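You operate a simulated robot arm through the tools that you are given. There is no shell and no other tool.

You are at the controls of a simulated robot arm. One attempt, no reset.

## Task
Change the press block for the one marked FORM F, clamp it and set the stop to its number.
Fine: the old block goes on the steel plate before the bridge; slide the bed in last; the press's blue lever stays at HOLD.

Only the result counts: the job must be done as asked and must still hold three seconds after the hand-in. Knocking over, shifting, dropping, spilling or breaking anything else fails it.

## Robot
A 7-joint arm with a two-finger parallel gripper, fixed in place. Base frame: the origin is on the floor under the middle of its stand, x ahead of it, y to its left, z up. Units: cm, degrees, N and s.
It reaches about 124.7 cm from its shoulder. Its first joint turns from -132.0 to 132.0 degrees. Payload 3.91 kg.
Tool frame: the origin (TCP) lies between the finger pads and is the grasp point; the fingertips stand 3 cm ahead of it; z points along the fingers, y is the line along which they close. The gripper opens to 11 cm. The fingers are 2 cm wide and 1 cm thick; the gripper's body (4.8 by 11.2 cm) begins 5.5 cm behind the TCP.
Orientation is told as [roll, pitch, yaw] about the base's x, y, z axes, in that order, counted from this pose: with the fingers straight down and closing along the base's y, the tool's x points along the base's -x, its y along +y and its z along -z.

## Interface
- The arm moves only by the tool play_rows. Its argument "commands" is a list of rows, each an object (a shift or turn left out is 0, a gripper value left out holds the last) with "travel": the shift along the base's x, y, z in units of 40 mm (1.0 is 40 mm), a list of three; "rotation": the turn, a rotation vector about the base's x, y, z in units of 8 degrees (1.0 is 8 degrees), a list of three; "claw": the gripper command, from -1 (shut) to 1 (fully open), values between in proportion. In form: [{"travel": [x, y, z], "rotation": [ax, ay, az], "claw": claw}, ...]. A call has 1 to 20 rows; each row shifts and turns the commanded pose from where the row before left it. A call with a number of a shift or a turn outside -1 to 1 is refused whole. Rows are played at 5 a second. More than 5 cm and 8.6 degrees between two rows, or a gripper value outside its range, and nothing of the call is played. A pose out of reach is approached as far as the arm can. The call stops where the force on the tool passes 90 N (or 10 N more than at its start, if that is more) or the arm is blocked; 0.2 s more then pass. The fingers move at their own pace (about 10.8 cm/s each) and stop on an object; they squeeze with about 33 N. The grip force told is the motor's: it shows also when the fingers shut on nothing. Time passes only in rows, and 0.2 s behind the last, so rows that do not move let the fingers close. The reply holds the time, the measured pose of the TCP, the force on the tool along the base axes, the opening and the grip force, in the units named above and with some noise, with the torque about the TCP (base axes, N m) and any sound that the robot's microphone picked up.
- Cameras (640 x 400 px; columns grow to the right, rows downward): "scene" is fixed at [4.62, 50.12, 143.39]; the picture's right is [0.69, -0.72, 0.00], its down [-0.52, -0.50, -0.69] and it looks along [0.49, 0.48, -0.73] (base axes); focal length 218 px, centre (320, 200). "wrist" rides on the gripper at [7.2, 1.7, -10.3] in the tool frame; the picture's right is [-0.23, 0.97, 0.00], its down [-0.76, -0.18, -0.62] and it looks along [-0.61, -0.14, 0.78] (tool axes); focal length 222 px, centre (320, 200). There is no depth. A picture from a camera that has moved, and an enlarged one, comes with that camera's place and axes in the base frame and with its lens. The place of the scene camera against the robot may be out by one fixed shift of up to 1.2 cm in any direction.
- capture(camera): a new picture of that camera. The clock stands still meanwhile.
- close_up(camera, box): a new picture of the part [left, top, right, bottom] of that camera's present view, enlarged. The clock stands still meanwhile.
- close_job(): hands the job in; it is judged then, once.

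Places have to be worked out from the pictures, the camera data and where the tool is seen. Open the gripper and draw the arm clear of the work before you hand the job in, unless the task says otherwise.

The tools are called after "Call:" as a command line: name --argument value ..., lists and objects as JSON in quotes. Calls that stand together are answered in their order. play_rows: Moves the arm, as the interface text tells. Its arguments: {"type":"object","properties":{"commands":{"type":"array","items":{"type":"object","properties":{"travel":{"type":"array","items":{"type":"number"}},"rotation":{"type":"array","items":{"type":"number"}},"claw":{"type":"number"}}}}},"required":["commands"]} The other tools are called the same way: capture (camera) takes a picture; close_up (camera, box) takes an enlarged picture of a part of a camera's view; close_job () hands the job in.

At the start:

```text
time: 0.0
position: [16.24, 57.39, 126.34]
tool_rot: [0.0, 0.0, 0.0]
wrist_force: [0.0, 0.1, -0.2]
wrist_torque: [-0.04, 0.02, 0.04]
opening: 11.0
grasp_force: 0.1
```

scene: 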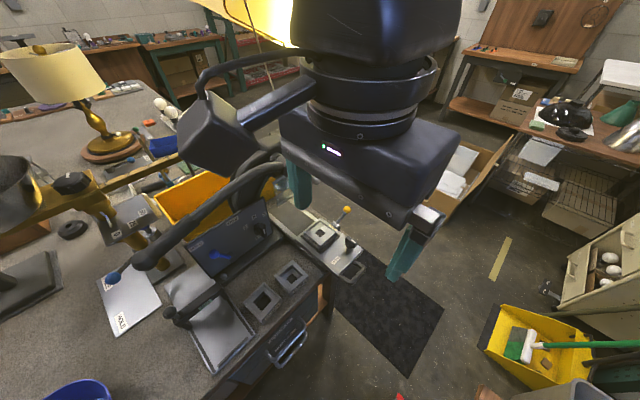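
wrist: 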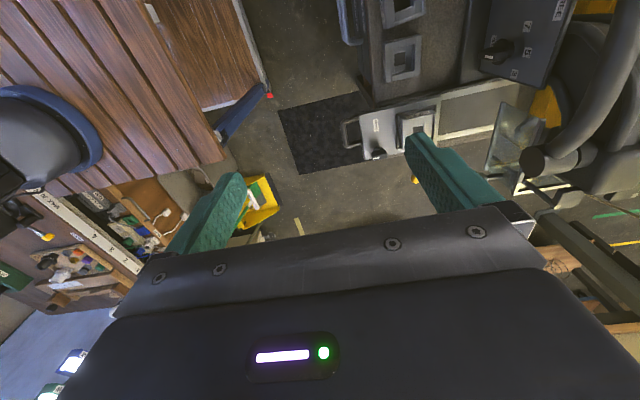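

The gripper hides part of the view; I start by enlarging parts of both pictures to identify the press, blocks and controls.

Call:
close_up --camera "scene" --box '[80, 180, 400, 380]'

Call:
close_up --camera "wrist" --box '[320, 0, 640, 200]'

```text
2.00 times, centred on (240, 280) of scene
camera zoom: at [4.62, 50.12, 143.39], right [0.69, -0.72, 0.0], down [-0.52, -0.5, -0.69], along [0.49, 0.48, -0.73], focal length 436 px, centre (480, 40)
```

zoom: 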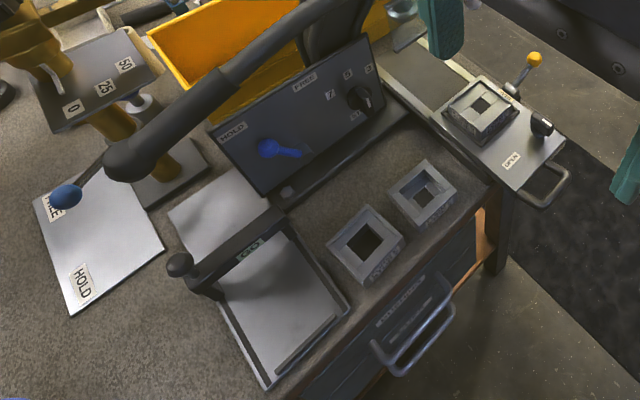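

```text
2.00 times, centred on (480, 100) of wrist
camera zoom: at [8.84, 59.11, 136.65], right [0.23, 0.97, 0.0], down [0.76, -0.18, 0.62], along [0.61, -0.14, -0.78], focal length 444 px, centre (0, 400)
```

zoom: 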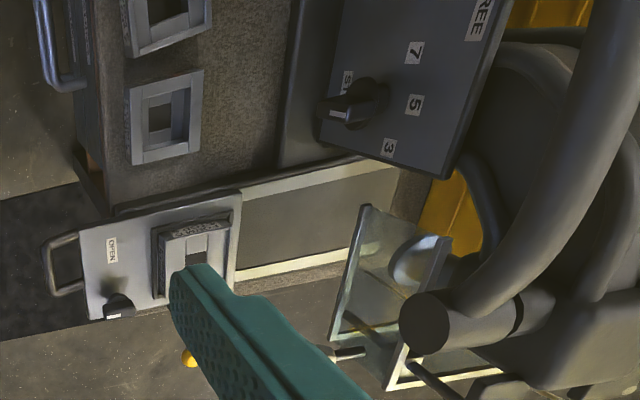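

The press bed (with a block, a clamp knob and a handle) lies drawn out near x≈35, y≈80, and the panel with stop knob and blue lever is to its left; two spare blocks sit on the bench. I move the hand back and turn it so the wrist camera faces the bench (+y).

Call:
play_rows --commands '[{"travel": [0.3, -0.5, 0.2], "rotation": [0, 0, 1]}, {"travel": [0.3, -0.5, 0.2], "rotation": [0, 0, 1]}, {"travel": [0.3, -0.5, 0.2], "rotation": [0, 0, 1]}, {"travel": [0.3, -0.5, 0.2], "rotation": [0, 0, 1]}, {"travel": [0.3, -0.5, 0], "rotation": [0, 0, 1]}, {"travel": [0.3, -0.5, 0], "rotation": [0, 0, 1]}, {"travel": [0.3, -0.5, 0], "rotation": [0, 0, 1]}, {"travel": [0.3, -0.5, 0], "rotation": [0, 0, 1]}, {"travel": [0.3, -0.5, 0], "rotation": [0, 0, 1]}, {"travel": [0.3, -0.5, 0], "rotation": [0, 0, 1]}, {"travel": [0.3, -0.5, 0], "rotation": [0, 0, 1]}, {"travel": [0, 0, 0], "rotation": [0, 0, 0.25]}]'

```text
time: 2.6
position: [29.26, 35.33, 129.62]
tool_rot: [0.0, 0.0, 90.1]
wrist_force: [0.3, 0.3, -0.3]
wrist_torque: [0.01, -0.02, 0.01]
opening: 11.0
grasp_force: 0.2
```

The hand is now at (29, 35, 130) with yaw 90. I take both pictures.

Call:
capture --camera "scene"

Call:
capture --camera "wrist"

```text
taken
```

scene: 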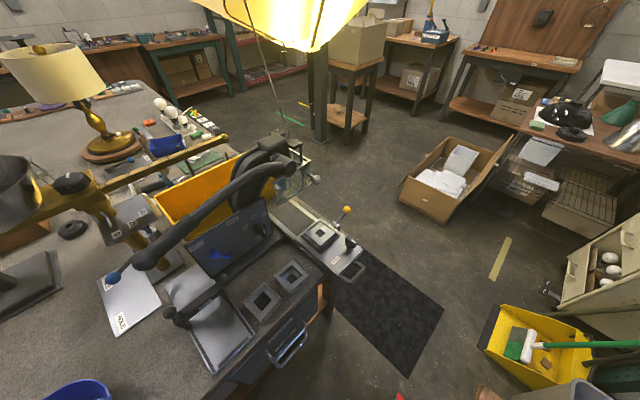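

```text
taken
camera wrist: at [27.56, 28.19, 139.85], right [-0.97, 0.23, 0.0], down [0.18, 0.76, 0.62], along [0.14, 0.61, -0.78], focal length 222 px, centre (320, 200)
```

wrist: 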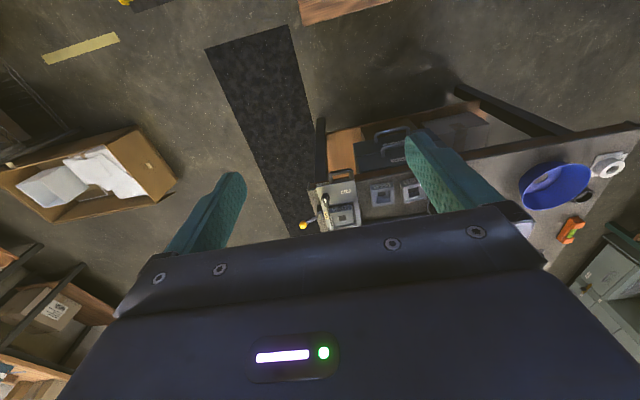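

The scene view is now clear. I enlarge the important areas.

Call:
close_up --camera "scene" --box '[280, 180, 400, 300]'

Call:
close_up --camera "scene" --box '[160, 250, 320, 380]'

Call:
close_up --camera "scene" --box '[170, 190, 290, 280]'

Call:
close_up --camera "scene" --box '[70, 150, 230, 340]'

Call:
close_up --camera "scene" --box '[200, 100, 340, 240]'

```text
3.33 times, centred on (340, 240) of scene
camera zoom: at [4.62, 50.12, 143.39], right [0.69, -0.72, 0.0], down [-0.52, -0.5, -0.69], along [0.49, 0.48, -0.73], focal length 727 px, centre (253, 67)
```

zoom: 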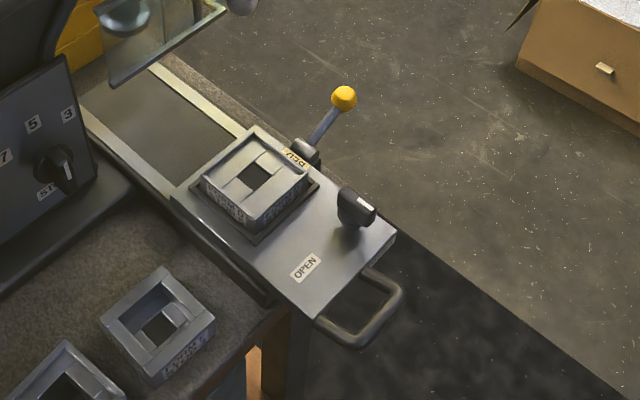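

```text
3.08 times, centred on (240, 315) of scene
camera zoom: at [4.62, 50.12, 143.39], right [0.69, -0.72, 0.0], down [-0.52, -0.5, -0.69], along [0.49, 0.48, -0.73], focal length 671 px, centre (566, -154)
```

zoom: 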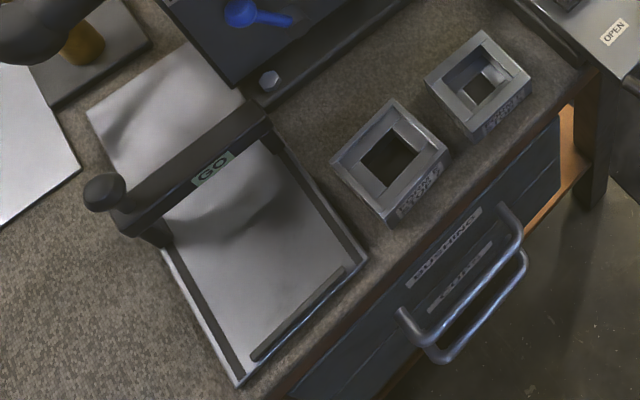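

```text
4.44 times, centred on (230, 235) of scene
camera zoom: at [4.62, 50.12, 143.39], right [0.69, -0.72, 0.0], down [-0.52, -0.5, -0.69], along [0.49, 0.48, -0.73], focal length 970 px, centre (720, 44)
```

zoom: 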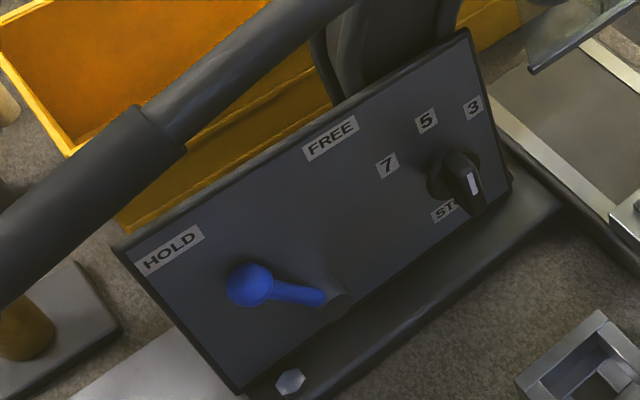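

```text
2.11 times, centred on (150, 245) of scene
camera zoom: at [4.62, 50.12, 143.39], right [0.69, -0.72, 0.0], down [-0.52, -0.5, -0.69], along [0.49, 0.48, -0.73], focal length 459 px, centre (678, 105)
```

zoom: 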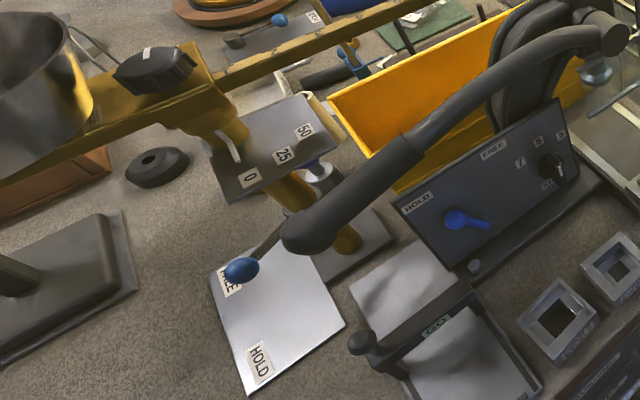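

```text
2.86 times, centred on (270, 170) of scene
camera zoom: at [4.62, 50.12, 143.39], right [0.69, -0.72, 0.0], down [-0.52, -0.5, -0.69], along [0.49, 0.48, -0.73], focal length 623 px, centre (463, 286)
```

zoom: 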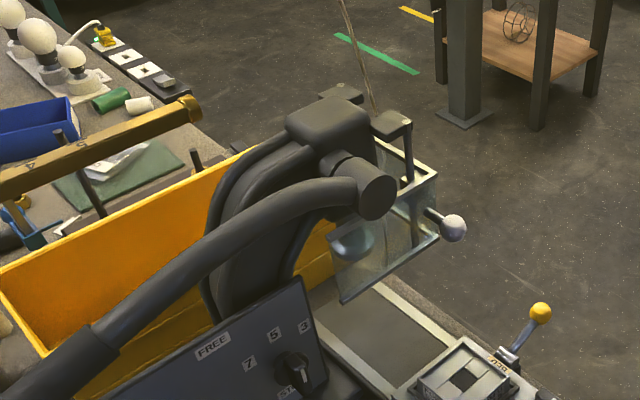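

Two spare blocks stand on the bench (tops about (18, 75, 83) and (8.5, 75, 83)); I need their labels. I lower and tilt the hand so the wrist camera looks at their front faces from a distance.

Call:
play_rows --commands '[{"travel": [-0.3, 0.5, -0.75], "rotation": [0.5, 0, 0]}, {"travel": [-0.3, 0.5, -0.75], "rotation": [0.5, 0, 0]}, {"travel": [-0.3, 0.5, -0.75], "rotation": [0.5, 0, 0]}, {"travel": [-0.3, 0.5, -0.75], "rotation": [0.5, 0, 0]}, {"travel": [-0.3, 0.5, -0.75], "rotation": [0.5, 0, 0]}, {"travel": [-0.3, 0.5, -0.75], "rotation": [0.5, 0, 0]}, {"travel": [-0.3, 0.5, -0.75], "rotation": [0.5, 0, 0]}, {"travel": [-0.3, 0.5, -0.75], "rotation": [0.5, 0, 0]}, {"travel": [-0.3, 0.5, -0.75], "rotation": [0.4, 0, 0]}, {"travel": [-0.3, 0.5, -0.75]}]'

Call:
capture --camera "wrist"

```text
time: 4.8
position: [17.4, 55.3, 99.54]
tool_rot: [0.0, -35.3, 90.0]
wrist_force: [0.9, -0.5, 0.7]
wrist_torque: [0.02, 0.04, 0.1]
opening: 10.99
grasp_force: 0.0
```

```text
taken
camera wrist: at [15.68, 43.47, 103.75], right [-0.97, 0.19, 0.13], down [0.18, 0.26, 0.95], along [0.14, 0.95, -0.29], focal length 222 px, centre (320, 200)
```

wrist: 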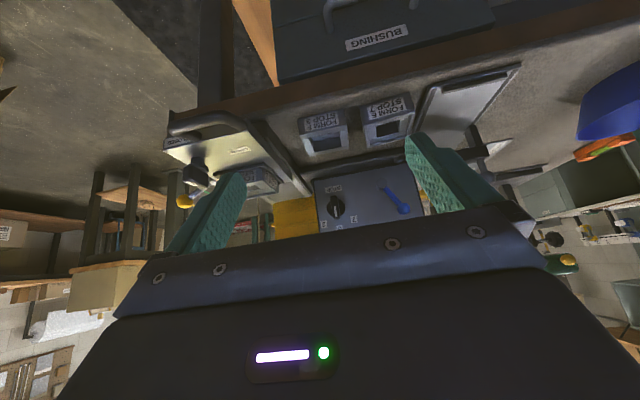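

The labels are visible, upside down. I enlarge them.

Call:
close_up --camera "wrist" --box '[290, 85, 430, 165]'

Call:
close_up --camera "wrist" --box '[150, 100, 310, 220]'

Call:
close_up --camera "wrist" --box '[250, 0, 500, 130]'

Call:
close_up --camera "wrist" --box '[300, 150, 440, 240]'

```text
4.57 times, centred on (360, 125) of wrist
camera zoom: at [15.68, 43.47, 103.75], right [-0.97, 0.19, 0.13], down [0.18, 0.26, 0.95], along [0.14, 0.95, -0.29], focal length 1015 px, centre (137, 543)
```

zoom: 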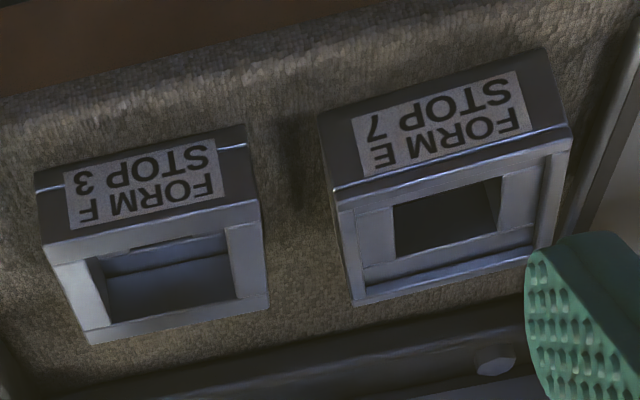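

```text
3.33 times, centred on (230, 160) of wrist
camera zoom: at [15.68, 43.47, 103.75], right [-0.97, 0.19, 0.13], down [0.18, 0.26, 0.95], along [0.14, 0.95, -0.29], focal length 740 px, centre (620, 333)
```

zoom: 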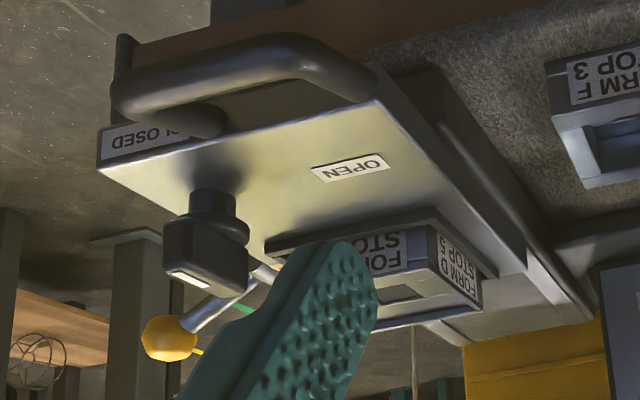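

```text
2.56 times, centred on (375, 65) of wrist
camera zoom: at [15.68, 43.47, 103.75], right [-0.97, 0.19, 0.13], down [0.18, 0.26, 0.95], along [0.14, 0.95, -0.29], focal length 569 px, centre (179, 546)
```

zoom: 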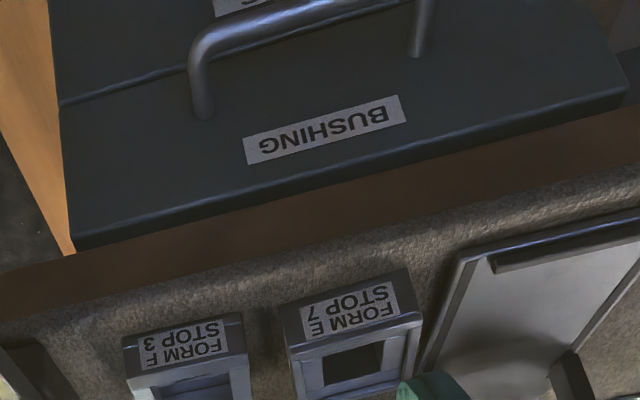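

```text
4.44 times, centred on (370, 195) of wrist
camera zoom: at [15.68, 43.47, 103.75], right [-0.97, 0.19, 0.13], down [0.18, 0.26, 0.95], along [0.14, 0.95, -0.29], focal length 987 px, centre (98, 222)
```

zoom: 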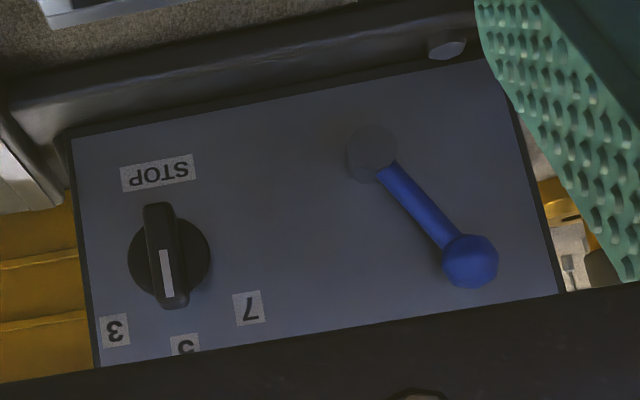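

The right-hand spare block reads FORM F, STOP 3; the left one FORM E, STOP 7; the bed holds FORM D, STOP 5, and the stop knob points at 5. I now move sideways to view the bed, its clamp and labels.

Call:
play_rows --commands '[{"travel": [1, 0, 0]}, {"travel": [1, 0, 0]}, {"travel": [1, 0, 0]}, {"travel": [1, 0, 0]}, {"travel": [0.5, 0, 0]}, {"travel": [0, 0, 0]}]'

Call:
capture --camera "wrist"

Call:
close_up --camera "wrist" --box '[240, 80, 420, 200]'

```text
time: 6.2
position: [35.21, 55.33, 99.42]
tool_rot: [-0.1, -35.3, 90.0]
wrist_force: [0.1, 0.9, -0.1]
wrist_torque: [0.01, -0.02, 0.03]
opening: 10.98
grasp_force: 0.0
```

```text
taken
camera wrist: at [33.53, 43.57, 103.68], right [-0.97, 0.19, 0.13], down [0.18, 0.26, 0.95], along [0.14, 0.95, -0.29], focal length 222 px, centre (320, 200)
```

wrist: 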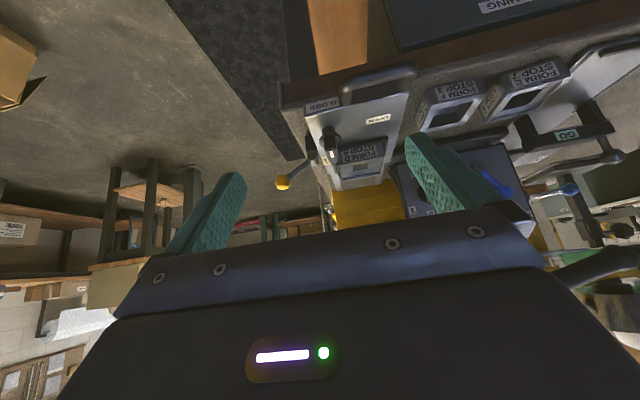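

```text
3.33 times, centred on (330, 140) of wrist
camera zoom: at [33.53, 43.57, 103.68], right [-0.97, 0.19, 0.13], down [0.18, 0.26, 0.95], along [0.14, 0.95, -0.29], focal length 740 px, centre (287, 400)
```

zoom: 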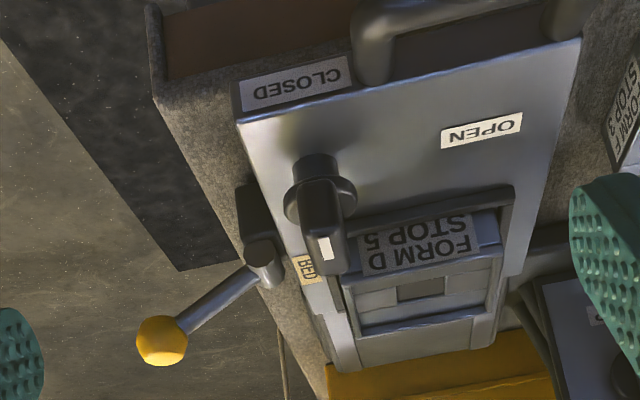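

The clamp is the black knob with a white mark (OPEN label to its -x side, CLOSED on the bed's front edge); the yellow lever is labelled BED. I take a more top-down look to read the clamp's pointing direction.

Call:
play_rows --commands '[{"travel": [0.1, 0.3, 0.3], "rotation": [-0.75, 0, 0]}, {"travel": [0.1, 0.3, 0.3], "rotation": [-0.75, 0, 0]}, {"travel": [0.1, 0.3, 0.3], "rotation": [-0.75, 0, 0]}, {"travel": [0.1, 0.3, 0.3], "rotation": [-0.75, 0, 0]}, {"travel": [0.0, 0.3, 0.2], "rotation": [-0.75, 0, 0]}, {"travel": [0, 0.3, 0], "rotation": [-0.65, 0, 0]}, {"travel": [0, 0, 0]}]'

Call:
capture --camera "wrist"

Call:
close_up --camera "wrist" --box '[230, 60, 410, 200]'

```text
time: 7.8
position: [37.03, 62.58, 105.07]
tool_rot: [0.0, 0.0, 90.0]
wrist_force: [-1.2, 0.2, -0.7]
wrist_torque: [0.0, 0.02, 0.0]
opening: 11.0
grasp_force: 0.1
```

```text
taken
camera wrist: at [35.23, 55.38, 115.47], right [-0.97, 0.23, 0.0], down [0.18, 0.76, 0.62], along [0.14, 0.61, -0.78], focal length 222 px, centre (320, 200)
```

wrist: 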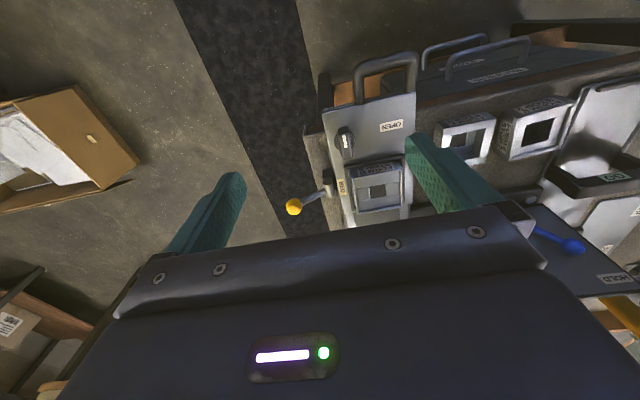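

```text
2.86 times, centred on (320, 130) of wrist
camera zoom: at [35.23, 55.38, 115.47], right [-0.97, 0.23, 0.0], down [0.18, 0.76, 0.62], along [0.14, 0.61, -0.78], focal length 635 px, centre (320, 400)
```

zoom: 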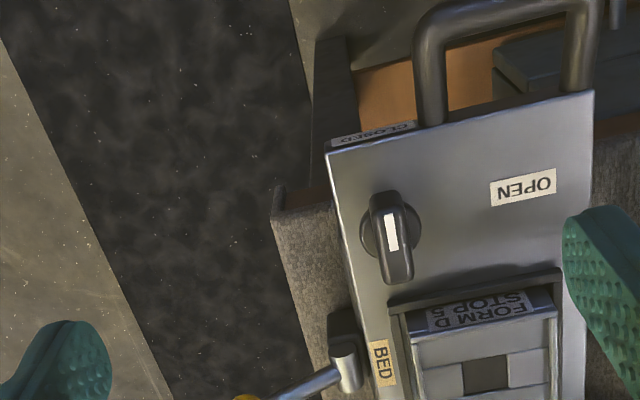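

The white mark points to -y (CLOSED), so the clamp is closed on FORM D; turning it clockwise (from above) by 90° to -x should open it. I next inspect the press opening, guard and BED lever.

Call:
close_up --camera "scene" --box '[260, 150, 370, 220]'

Call:
close_up --camera "scene" --box '[310, 190, 380, 280]'

Call:
close_up --camera "wrist" --box '[270, 150, 420, 240]'

```text
5.71 times, centred on (315, 185) of scene
camera zoom: at [4.62, 50.12, 143.39], right [0.69, -0.72, 0.0], down [-0.52, -0.5, -0.69], along [0.49, 0.48, -0.73], focal length 1247 px, centre (349, 286)
```

zoom: 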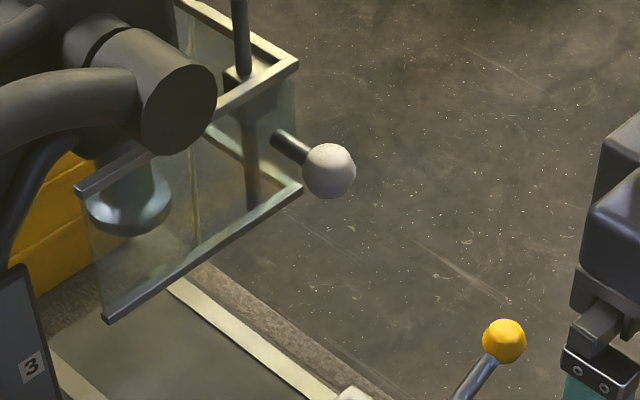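

```text
4.44 times, centred on (345, 235) of scene
camera zoom: at [4.62, 50.12, 143.39], right [0.69, -0.72, 0.0], down [-0.52, -0.5, -0.69], along [0.49, 0.48, -0.73], focal length 970 px, centre (209, 44)
```

zoom: 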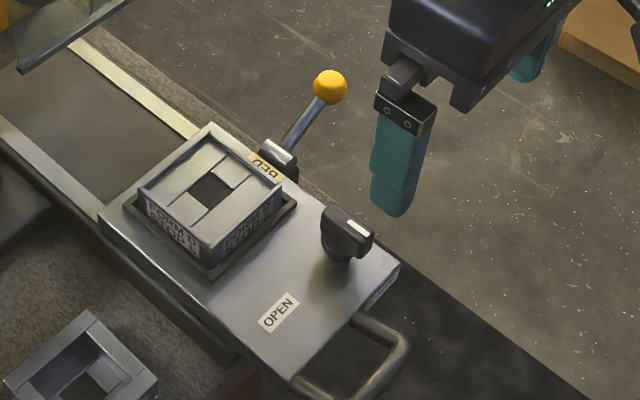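

```text
4.27 times, centred on (345, 195) of wrist
camera zoom: at [35.23, 55.38, 115.47], right [-0.97, 0.23, 0.0], down [0.18, 0.76, 0.62], along [0.14, 0.61, -0.78], focal length 948 px, centre (213, 221)
```

zoom: 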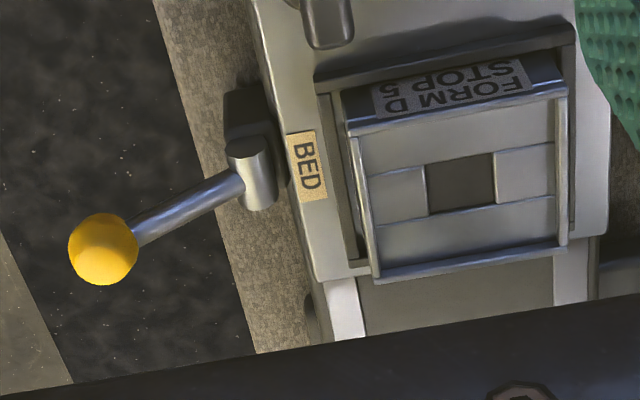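

I look more horizontally along the bed into the press to judge the guard, the ram clearance and the BED lever.

Call:
play_rows --commands '[{"travel": [0.1, -0.3, -0.3], "rotation": [0.9, 0, 0]}, {"travel": [0.1, -0.3, -0.3], "rotation": [0.9, 0, 0]}, {"travel": [0, -0.2, -0.3], "rotation": [0.9, 0, 0]}, {"travel": [0, 0, -0.3], "rotation": [0.9, 0, 0]}, {"travel": [0.0, 0, -0.3], "rotation": [0.9, 0, 0]}, {"travel": [0, 0, 0], "rotation": [0.9, 0, 0]}, {"travel": [0, 0, 0]}]'

Call:
capture --camera "wrist"

Call:
close_up --camera "wrist" --box '[230, 60, 410, 240]'

```text
time: 9.4
position: [37.78, 59.35, 99.07]
tool_rot: [-0.1, -43.2, 90.0]
wrist_force: [-0.8, 0.0, -0.4]
wrist_torque: [0.02, 0.0, -0.01]
opening: 10.97
grasp_force: 0.1
```

```text
taken
camera wrist: at [36.02, 47.03, 101.64], right [-0.97, 0.17, 0.16], down [0.18, 0.13, 0.98], along [0.14, 0.98, -0.15], focal length 222 px, centre (320, 200)
```

wrist: 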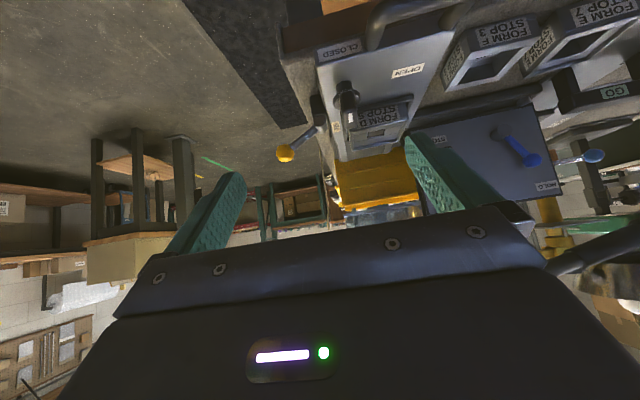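

```text
2.22 times, centred on (320, 150) of wrist
camera zoom: at [36.02, 47.03, 101.64], right [-0.97, 0.17, 0.16], down [0.18, 0.13, 0.98], along [0.14, 0.98, -0.15], focal length 494 px, centre (320, 311)
```

zoom: 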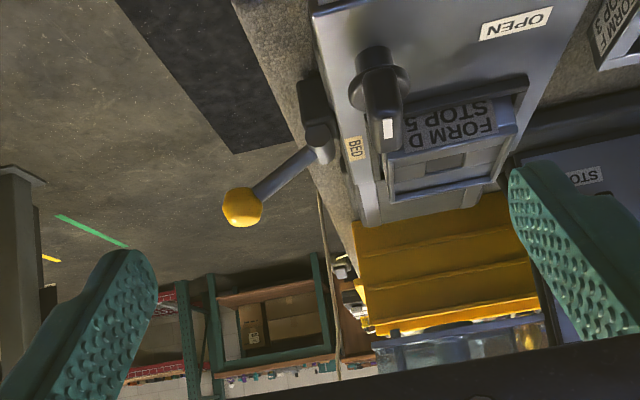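

Triangulating from the last two wrist pictures: the clamp knob's top is at about (34.9, 66.2, 91.8), the BED lever hub (38.6, 76.1, 86.6) with its ball at (44.1, 75.9, 89.7), FORM F top near (18, 72.5, 86.3). I move closer over the clamp knob for a precise look.

Call:
play_rows --commands '[{"travel": [0, 0.1, 0.3], "rotation": [-0.9, 0, 0]}, {"travel": [0, 0.1, 0.2], "rotation": [-0.9, 0, 0]}, {"travel": [0, 0.1, 0], "rotation": [-0.9, 0, 0]}, {"travel": [-0.1, 0, 0], "rotation": [-0.9, 0, 0]}, {"travel": [-0.1, 0, 0], "rotation": [-0.9, 0, 0]}, {"travel": [-0.1, 0, 0], "rotation": [-0.9, 0, 0]}, {"travel": [0, 0, 0]}]'

Call:
capture --camera "wrist"

Call:
close_up --camera "wrist" --box '[260, 80, 420, 200]'

```text
time: 11.0
position: [36.56, 60.56, 101.18]
tool_rot: [0.1, 0.1, 90.0]
wrist_force: [0.0, 1.0, 0.5]
wrist_torque: [0.01, -0.03, -0.02]
opening: 10.98
grasp_force: 0.1
```

```text
taken
camera wrist: at [34.8, 53.36, 111.46], right [-0.97, 0.23, 0.0], down [0.18, 0.76, 0.62], along [0.14, 0.61, -0.78], focal length 222 px, centre (320, 200)
```

wrist: 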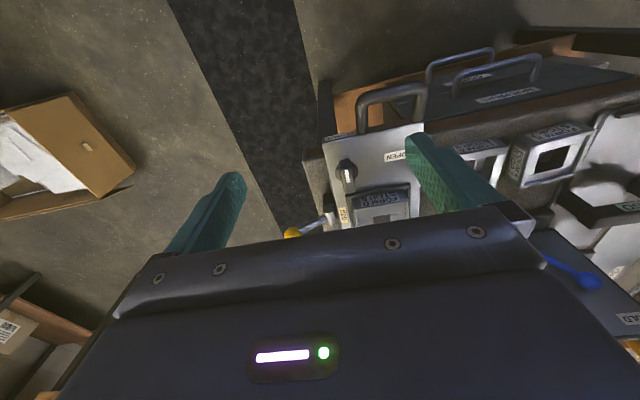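

```text
3.33 times, centred on (340, 140) of wrist
camera zoom: at [34.8, 53.36, 111.46], right [-0.97, 0.23, 0.0], down [0.18, 0.76, 0.62], along [0.14, 0.61, -0.78], focal length 740 px, centre (253, 400)
```

zoom: 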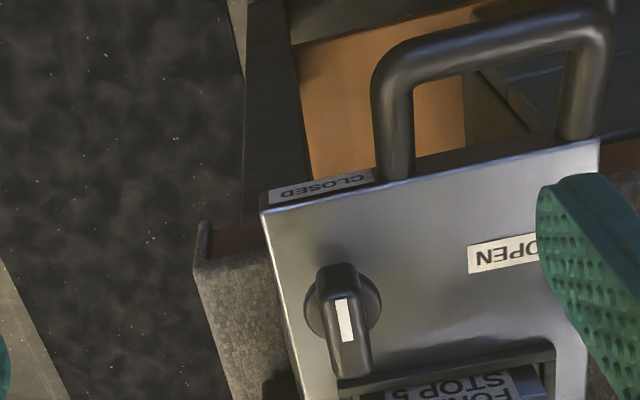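

View from three poses agrees: clamp axis ≈ (34.9, 67.0), bar along y ~1.3 cm thick from z≈90 to 91.8, bed top z≈87.9 (OPEN label at (28.9, 67.3)). I move above the knob with the fingers partly closed and check alignment.

Call:
play_rows --commands '[{"travel": [-0.2, 0.5, 0], "claw": -0.2}, {"travel": [-0.215, 0.6, -0.2], "claw": -0.2}, {"travel": [0, 0.51, -0.4], "claw": -0.2}, {"travel": [0, 0, -0.4], "claw": -0.2}, {"travel": [0, 0, 0], "claw": -0.2}]'

Call:
capture --camera "wrist"

Call:
close_up --camera "wrist" --box '[240, 80, 420, 220]'

Call:
close_up --camera "scene" --box '[290, 180, 400, 290]'

```text
time: 12.2
position: [34.83, 67.1, 97.23]
tool_rot: [0.0, 0.0, 90.0]
wrist_force: [0.6, -0.2, 0.5]
wrist_torque: [0.0, -0.05, 0.0]
opening: 4.42
grasp_force: 0.0
```

```text
taken
camera wrist: at [33.11, 59.85, 107.43], right [-0.97, 0.23, 0.0], down [0.18, 0.76, 0.62], along [0.14, 0.61, -0.78], focal length 222 px, centre (320, 200)
```

wrist: 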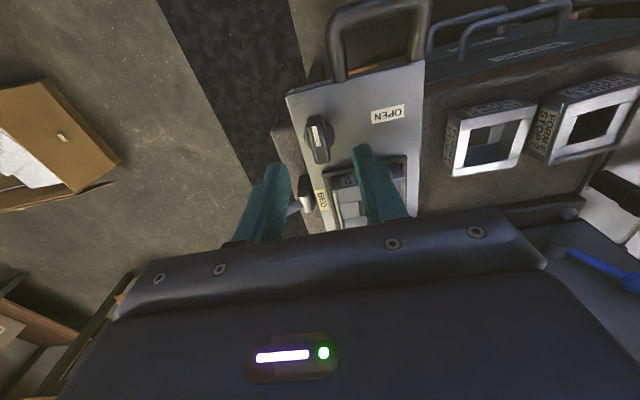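

```text
2.86 times, centred on (330, 150) of wrist
camera zoom: at [33.11, 59.85, 107.43], right [-0.97, 0.23, 0.0], down [0.18, 0.76, 0.62], along [0.14, 0.61, -0.78], focal length 635 px, centre (291, 343)
```

zoom: 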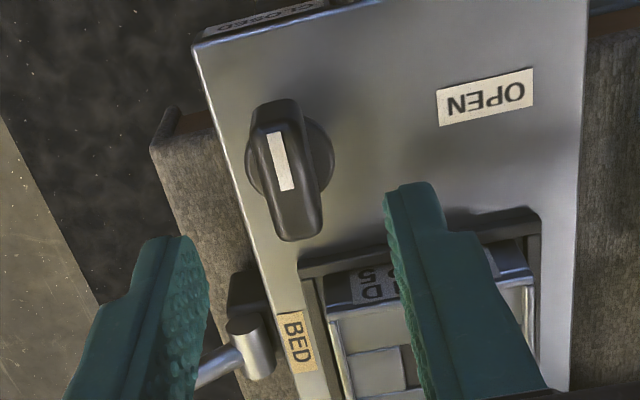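

```text
3.64 times, centred on (345, 235) of scene
camera zoom: at [4.62, 50.12, 143.39], right [0.69, -0.72, 0.0], down [-0.52, -0.5, -0.69], along [0.49, 0.48, -0.73], focal length 793 px, centre (229, 73)
```

zoom: 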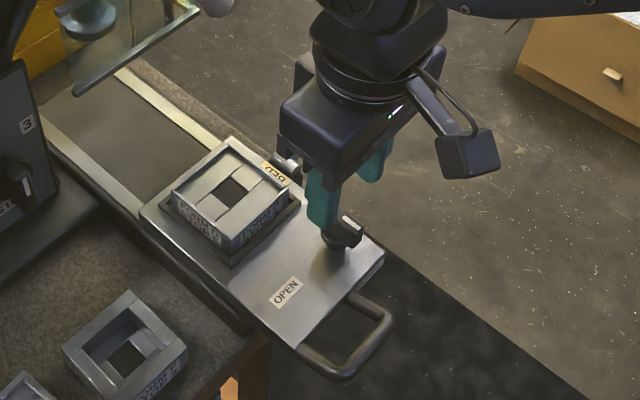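

The knob's axis computes to (34.9, 67.0–67.2) again, right under the TCP. I descend to z≈93.4 and close on the bar.

Call:
play_rows --commands '[{"travel": [0.02, 0, -0.5], "claw": -0.2}, {"travel": [0, 0, -0.46], "claw": -0.2}, {"travel": [0, 0, 0], "claw": -0.2}, {"travel": [0, 0, 0], "claw": -1}, {"travel": [0, 0, 0], "claw": -1}, {"travel": [0, 0, 0], "claw": -1}]'

Call:
close_up --camera "wrist" --box '[240, 80, 420, 220]'

```text
time: 13.6
position: [34.93, 67.08, 93.28]
tool_rot: [0.0, 0.0, 90.1]
wrist_force: [-8.8, 0.4, -3.4]
wrist_torque: [0.54, 0.16, 0.0]
opening: 1.39
grasp_force: 45.3
```

```text
2.86 times, centred on (330, 150) of wrist
camera zoom: at [33.18, 59.86, 103.58], right [-0.97, 0.23, 0.0], down [0.18, 0.76, 0.62], along [0.14, 0.61, -0.78], focal length 635 px, centre (291, 343)
```

zoom: 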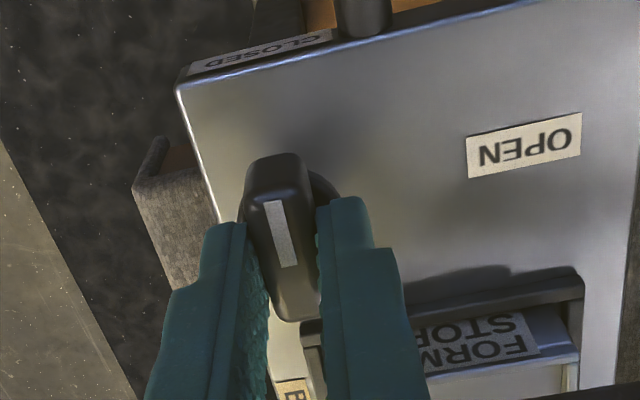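

The bar is gripped (1.39 cm). I begin turning it clockwise (seen from above) toward OPEN, watching forces.

Call:
play_rows --commands '[{"travel": [-0.02, 0, 0], "rotation": [0, 0, -0.7]}, {"rotation": [0, 0, -0.7]}, {"rotation": [0, 0, -0.7]}, {"rotation": [0, 0, -0.7]}]'

```text
time: 14.6
position: [34.85, 66.92, 93.19]
tool_rot: [0.0, 0.0, 67.5]
wrist_force: [-1.7, 10.3, -7.6]
wrist_torque: [-0.04, 0.19, 0.04]
opening: 1.38
grasp_force: 45.3
```

The knob follows with small forces (yaw now 67.5). I continue turning to yaw 0.

Call:
play_rows --commands '[{"travel": [0, 0.02, 0], "rotation": [0, 0, -0.8]}, {"rotation": [0, 0, -0.8]}, {"rotation": [0, 0, -0.8]}, {"rotation": [0, 0, -0.8]}, {"rotation": [0, 0, -0.8]}, {"rotation": [0, 0, -0.8]}, {"rotation": [0, 0, -0.8]}, {"rotation": [0, 0, -0.8]}, {"rotation": [0, 0, -0.8]}, {"rotation": [0, 0, -0.8]}, {"rotation": [0, 0, -0.45]}, {}]'

Call:
capture --camera "wrist"

Call:
close_up --camera "scene" --box '[290, 180, 400, 290]'

```text
time: 17.2
position: [34.87, 67.04, 93.28]
tool_rot: [0.0, 0.0, -0.1]
wrist_force: [1.5, 1.1, -7.6]
wrist_torque: [0.04, 0.03, 0.05]
opening: 1.39
grasp_force: 44.9
```

```text
taken
camera wrist: at [27.61, 68.83, 103.59], right [0.23, 0.97, 0.0], down [0.76, -0.18, 0.62], along [0.61, -0.14, -0.78], focal length 222 px, centre (320, 200)
```

wrist: 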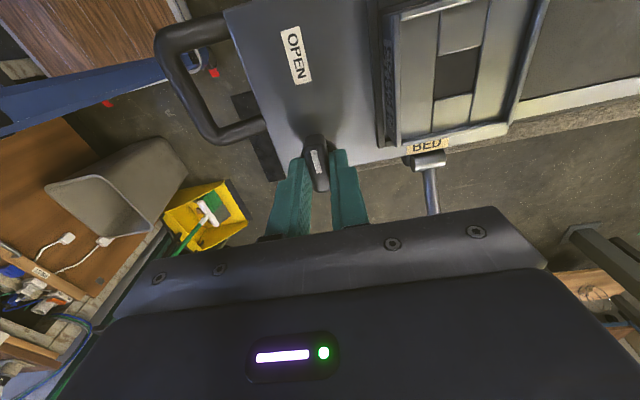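

```text
3.64 times, centred on (345, 235) of scene
camera zoom: at [4.62, 50.12, 143.39], right [0.69, -0.72, 0.0], down [-0.52, -0.5, -0.69], along [0.49, 0.48, -0.73], focal length 793 px, centre (229, 73)
```

zoom: 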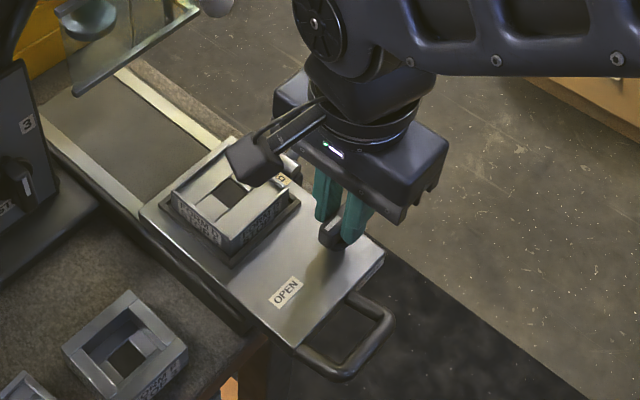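

The mark now points to -x toward OPEN. I release, lift, and take a close look at the block D and its frame.

Call:
play_rows --commands '[{"claw": -0.2}, {"claw": -0.2}, {"travel": [0, 0, 0.5], "claw": -0.2}, {"travel": [0, 0, 1], "claw": -0.2}, {"travel": [0, 0, 1], "claw": -0.2}, {"travel": [-0.5, 0, 0.5], "claw": 0.5}, {"travel": [-0.5, 0, 0], "claw": 1}, {"claw": 1}]'

Call:
capture --camera "wrist"

Call:
close_up --camera "wrist" --box '[340, 40, 520, 180]'

```text
time: 19.0
position: [30.93, 67.23, 105.27]
tool_rot: [0.1, 0.1, 0.0]
wrist_force: [-0.7, -0.1, -0.8]
wrist_torque: [0.01, 0.05, 0.01]
opening: 11.01
grasp_force: 0.0
```

```text
taken
camera wrist: at [23.59, 68.82, 115.66], right [0.23, 0.97, 0.0], down [0.76, -0.18, 0.62], along [0.61, -0.14, -0.78], focal length 222 px, centre (320, 200)
```

wrist: 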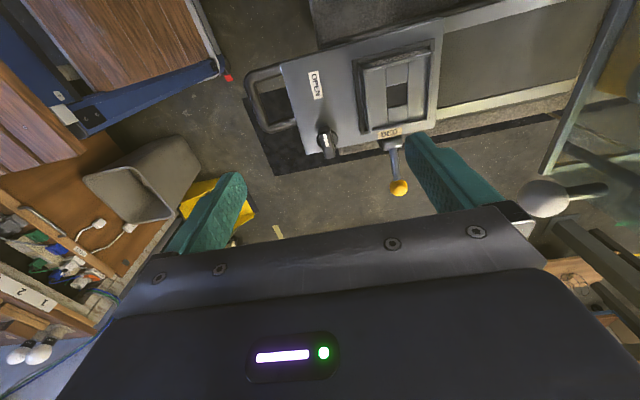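

```text
2.86 times, centred on (430, 110) of wrist
camera zoom: at [23.59, 68.82, 115.66], right [0.23, 0.97, 0.0], down [0.76, -0.18, 0.62], along [0.61, -0.14, -0.78], focal length 635 px, centre (6, 457)
```

zoom: 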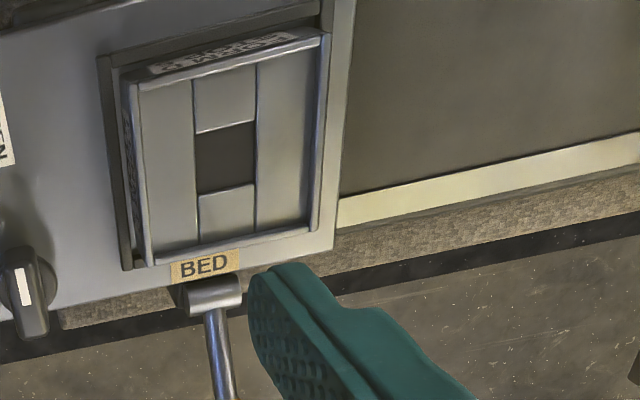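

Block D's top is at about z 90.6, spanning x 28.2–34.8, y 72.3–78.5, within a low frame. I go to a low viewpoint in front to measure the frame's rim height and block heights with strong zoom.

Call:
play_rows --commands '[{"travel": [0, -0.4, 0], "rotation": [0, 0, 1]}, {"travel": [0, -0.4, 0], "rotation": [0, 0, 1]}, {"travel": [0, -0.4, 0], "rotation": [0, 0, 1]}, {"travel": [0, -0.4, 0], "rotation": [0, 0, 1]}, {"travel": [0, -0.4, 0], "rotation": [0, 0, 1]}, {"travel": [0, -0.4, 0], "rotation": [0, 0, 1]}, {"travel": [0, -0.2, 0], "rotation": [0, 0, 1]}, {"travel": [0, 0, 0], "rotation": [0, 0, 1]}, {"travel": [0, 0, 0], "rotation": [0, 0, 1]}, {"travel": [0, 0, 0], "rotation": [0, 0, 1]}, {"travel": [0, 0, 0], "rotation": [0, 0, 1]}, {"rotation": [0, 0, 0.25]}, {"travel": [0, 0, -0.4], "rotation": [0.95, 0, 0]}, {"travel": [0, 0, -0.4], "rotation": [0.95, 0, 0]}, {"travel": [0, 0, -0.4], "rotation": [0.95, 0, 0]}, {"travel": [0, 0, -0.4], "rotation": [0.95, 0, 0]}, {"travel": [0, 0, -0.4], "rotation": [0.95, 0, 0]}, {"travel": [0, 0, -0.4], "rotation": [0.95, 0, 0]}, {}]'

Call:
capture --camera "wrist"

Call:
close_up --camera "wrist" --box '[270, 120, 400, 200]'

```text
time: 23.0
position: [30.87, 56.63, 95.72]
tool_rot: [0.0, -45.7, 90.0]
wrist_force: [0.5, 0.1, -0.2]
wrist_torque: [0.02, 0.03, -0.02]
opening: 10.99
grasp_force: 0.0
```

```text
taken
camera wrist: at [29.1, 44.27, 97.73], right [-0.97, 0.16, 0.16], down [0.18, 0.09, 0.98], along [0.14, 0.98, -0.11], focal length 222 px, centre (320, 200)
```

wrist: 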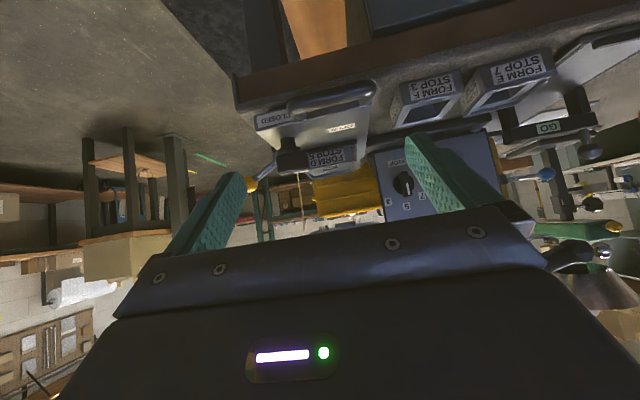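

```text
4.92 times, centred on (335, 160) of wrist
camera zoom: at [29.1, 44.27, 97.73], right [-0.97, 0.16, 0.16], down [0.18, 0.09, 0.98], along [0.14, 0.98, -0.11], focal length 1094 px, centre (246, 397)
```

zoom: 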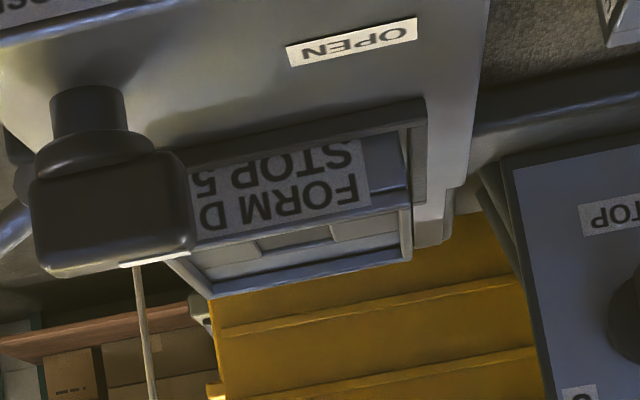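

The rim stands only ~0.6 cm above the bed (top ≈ 88.5), block D's top ≈ 90.5, so gripping with fingertips at z≈89 works. Next I look at the gauge plate with the GO bridge from above-front.

Call:
play_rows --commands '[{"travel": [0, 0, 0.5], "rotation": [-0.95, 0, 0]}, {"travel": [0, 0, 0.5], "rotation": [-0.95, 0, 0]}, {"travel": [0, 0, 0.5], "rotation": [-0.95, 0, 0]}, {"travel": [-0.5, 0, 0.5], "rotation": [-0.95, 0, 0]}, {"travel": [-0.8, 0, 0.5], "rotation": [-0.95, 0, 0]}, {"travel": [-1, 0, 0.5], "rotation": [-0.95, 0, 0]}, {"travel": [-1, 0.2, 0]}, {"travel": [-1, 0.2, 0]}, {"travel": [-1, 0.2, 0]}, {"travel": [-1, 0, 0]}, {"travel": [-1, 0, 0]}, {"travel": [-0.9, 0, 0]}, {}]'

Call:
capture --camera "wrist"

Call:
capture --camera "scene"

```text
time: 25.8
position: [-2.08, 59.12, 107.83]
tool_rot: [0.0, 0.0, 89.9]
wrist_force: [0.0, 0.5, 0.3]
wrist_torque: [-0.02, -0.01, -0.04]
opening: 10.97
grasp_force: 0.1
```

```text
taken
camera wrist: at [-3.81, 51.9, 118.05], right [-0.97, 0.23, 0.0], down [0.18, 0.76, 0.62], along [0.14, 0.61, -0.78], focal length 222 px, centre (320, 200)
```

wrist: 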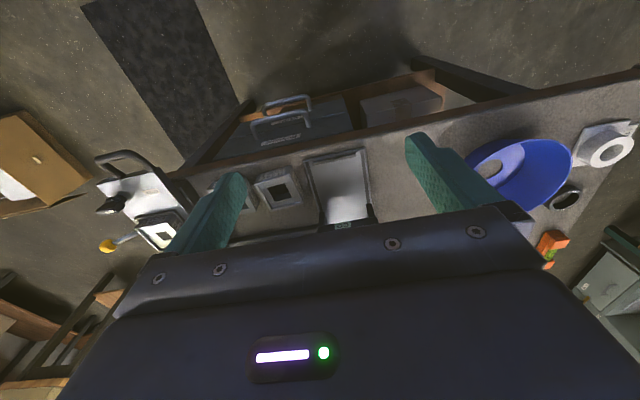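

```text
taken
```

scene: 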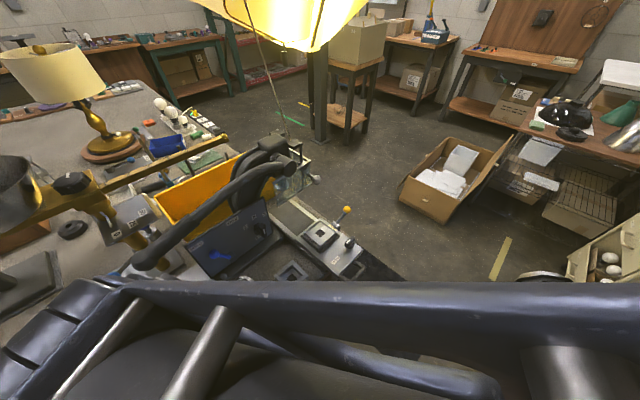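

Call:
close_up --camera "wrist" --box '[240, 130, 420, 235]'

```text
3.56 times, centred on (330, 182) of wrist
camera zoom: at [-3.81, 51.9, 118.05], right [-0.97, 0.23, 0.0], down [0.18, 0.76, 0.62], along [0.14, 0.61, -0.78], focal length 790 px, centre (284, 262)
```

zoom: 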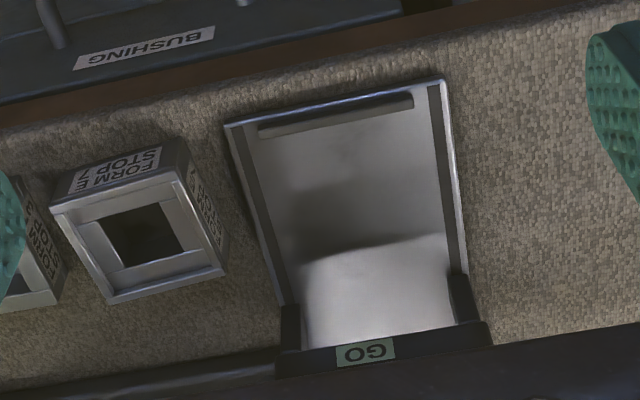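

The plate in front of the GO bridge is free: about x −6.4…2.3, y 70.7…81, at z≈84.3 (centre ≈ (−2, 75.7)). I now go over block D for a precise top view before grasping it.

Call:
play_rows --commands '[{"travel": [0.95, 0, -0.1]}, {"travel": [0.95, 0, -0.1]}, {"travel": [0.95, 0, -0.2]}, {"travel": [0.95, 0.3, -0.2]}, {"travel": [0.95, 0.3, -0.2]}, {"travel": [0.95, 0.4, -0.2]}, {"travel": [0.95, 0.5, -0.2]}, {"travel": [0.95, 0.5, -0.2]}, {"travel": [0.95, 0.4, -0.2]}, {"travel": [0, 0.2, -0.1]}, {}]'

Call:
capture --camera "wrist"

Call:
close_up --camera "wrist" --box '[250, 100, 400, 200]'

```text
time: 28.2
position: [32.33, 69.37, 101.04]
tool_rot: [0.0, -0.1, 89.9]
wrist_force: [0.0, 0.1, 0.3]
wrist_torque: [-0.01, -0.02, 0.02]
opening: 11.01
grasp_force: 0.0
```

```text
taken
camera wrist: at [30.53, 62.24, 111.29], right [-0.97, 0.23, 0.0], down [0.18, 0.76, 0.62], along [0.14, 0.61, -0.78], focal length 222 px, centre (320, 200)
```

wrist: 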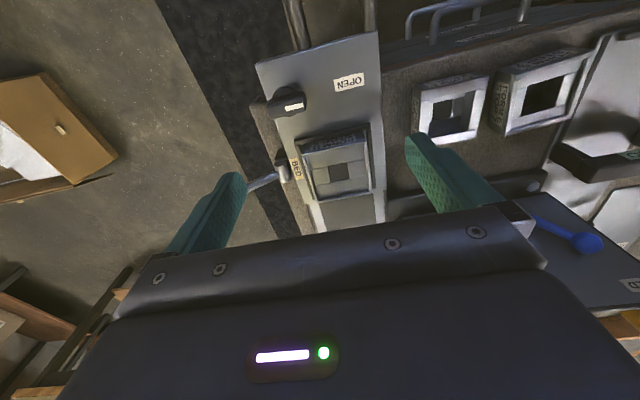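

```text
4.00 times, centred on (325, 150) of wrist
camera zoom: at [30.53, 62.24, 111.29], right [-0.97, 0.23, 0.0], down [0.18, 0.76, 0.62], along [0.14, 0.61, -0.78], focal length 888 px, centre (300, 400)
```

zoom: 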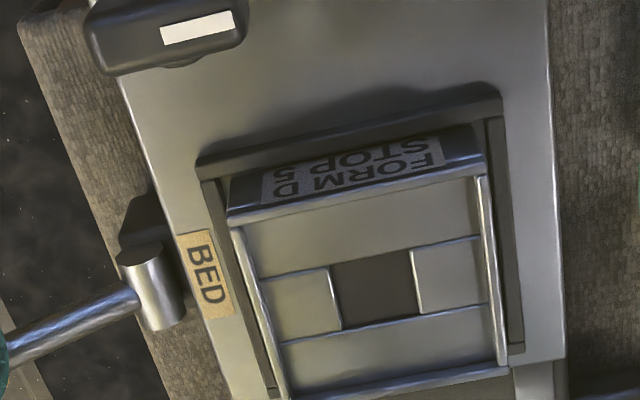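

Block D measures x 28.2–34.75, y 72.3–78.5 (centre ≈ (31.45, 75.4)), side rails low beside it. I move over it, set the opening to ~8.3 cm, and descend to TCP z≈92.

Call:
play_rows --commands '[{"travel": [-0.22, 0.5, 0], "claw": 0.5}, {"travel": [0, 0.5, 0], "claw": 0.5}, {"travel": [0, 0.5, -0.3], "claw": 0.5}, {"travel": [0, 0, -0.5], "claw": 0.5}, {"travel": [0, 0, -0.5], "claw": 0.5}, {"travel": [0, 0, -0.5], "claw": 0.5}, {"travel": [0, 0, -0.25], "claw": 0.5}, {"travel": [0, 0, -0.2], "claw": 0.5}, {"claw": 0.5}]'

Call:
capture --camera "wrist"

Call:
close_up --camera "wrist" --box '[240, 110, 420, 230]'

```text
time: 30.2
position: [31.46, 75.54, 91.95]
tool_rot: [0.0, 0.0, 89.9]
wrist_force: [-0.2, 0.3, 0.4]
wrist_torque: [-0.02, -0.02, 0.02]
opening: 8.24
grasp_force: 0.0
```

```text
taken
camera wrist: at [29.65, 68.31, 102.18], right [-0.97, 0.23, 0.0], down [0.18, 0.76, 0.62], along [0.14, 0.61, -0.78], focal length 222 px, centre (320, 200)
```

wrist: 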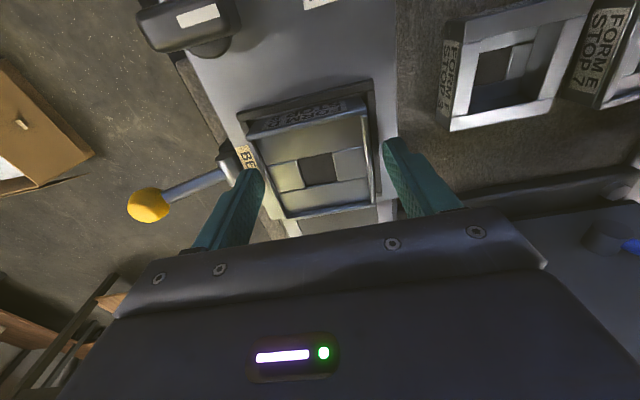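

```text
3.33 times, centred on (330, 170) of wrist
camera zoom: at [29.65, 68.31, 102.18], right [-0.97, 0.23, 0.0], down [0.18, 0.76, 0.62], along [0.14, 0.61, -0.78], focal length 740 px, centre (287, 300)
```

zoom: 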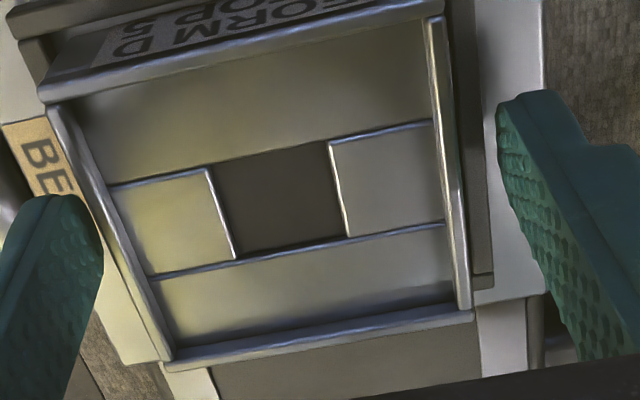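

The fingers straddle the block above the side rails. I close the gripper.

Call:
play_rows --commands '[{"claw": 0.3}, {"claw": 0.2}, {"claw": -1}, {"claw": -1}, {"claw": -1}, {"claw": -1}]'

Call:
close_up --camera "wrist" --box '[240, 110, 420, 230]'

```text
time: 31.6
position: [31.44, 75.46, 91.92]
tool_rot: [0.0, -0.1, 90.0]
wrist_force: [0.3, -0.7, -0.1]
wrist_torque: [0.08, -0.13, -0.01]
opening: 6.77
grasp_force: 32.9
```

```text
3.33 times, centred on (330, 170) of wrist
camera zoom: at [29.66, 68.3, 102.19], right [-0.97, 0.23, 0.0], down [0.18, 0.76, 0.62], along [0.14, 0.61, -0.78], focal length 740 px, centre (287, 300)
```

zoom: 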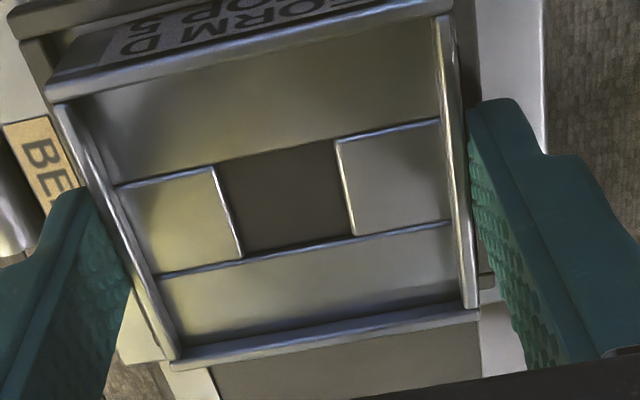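

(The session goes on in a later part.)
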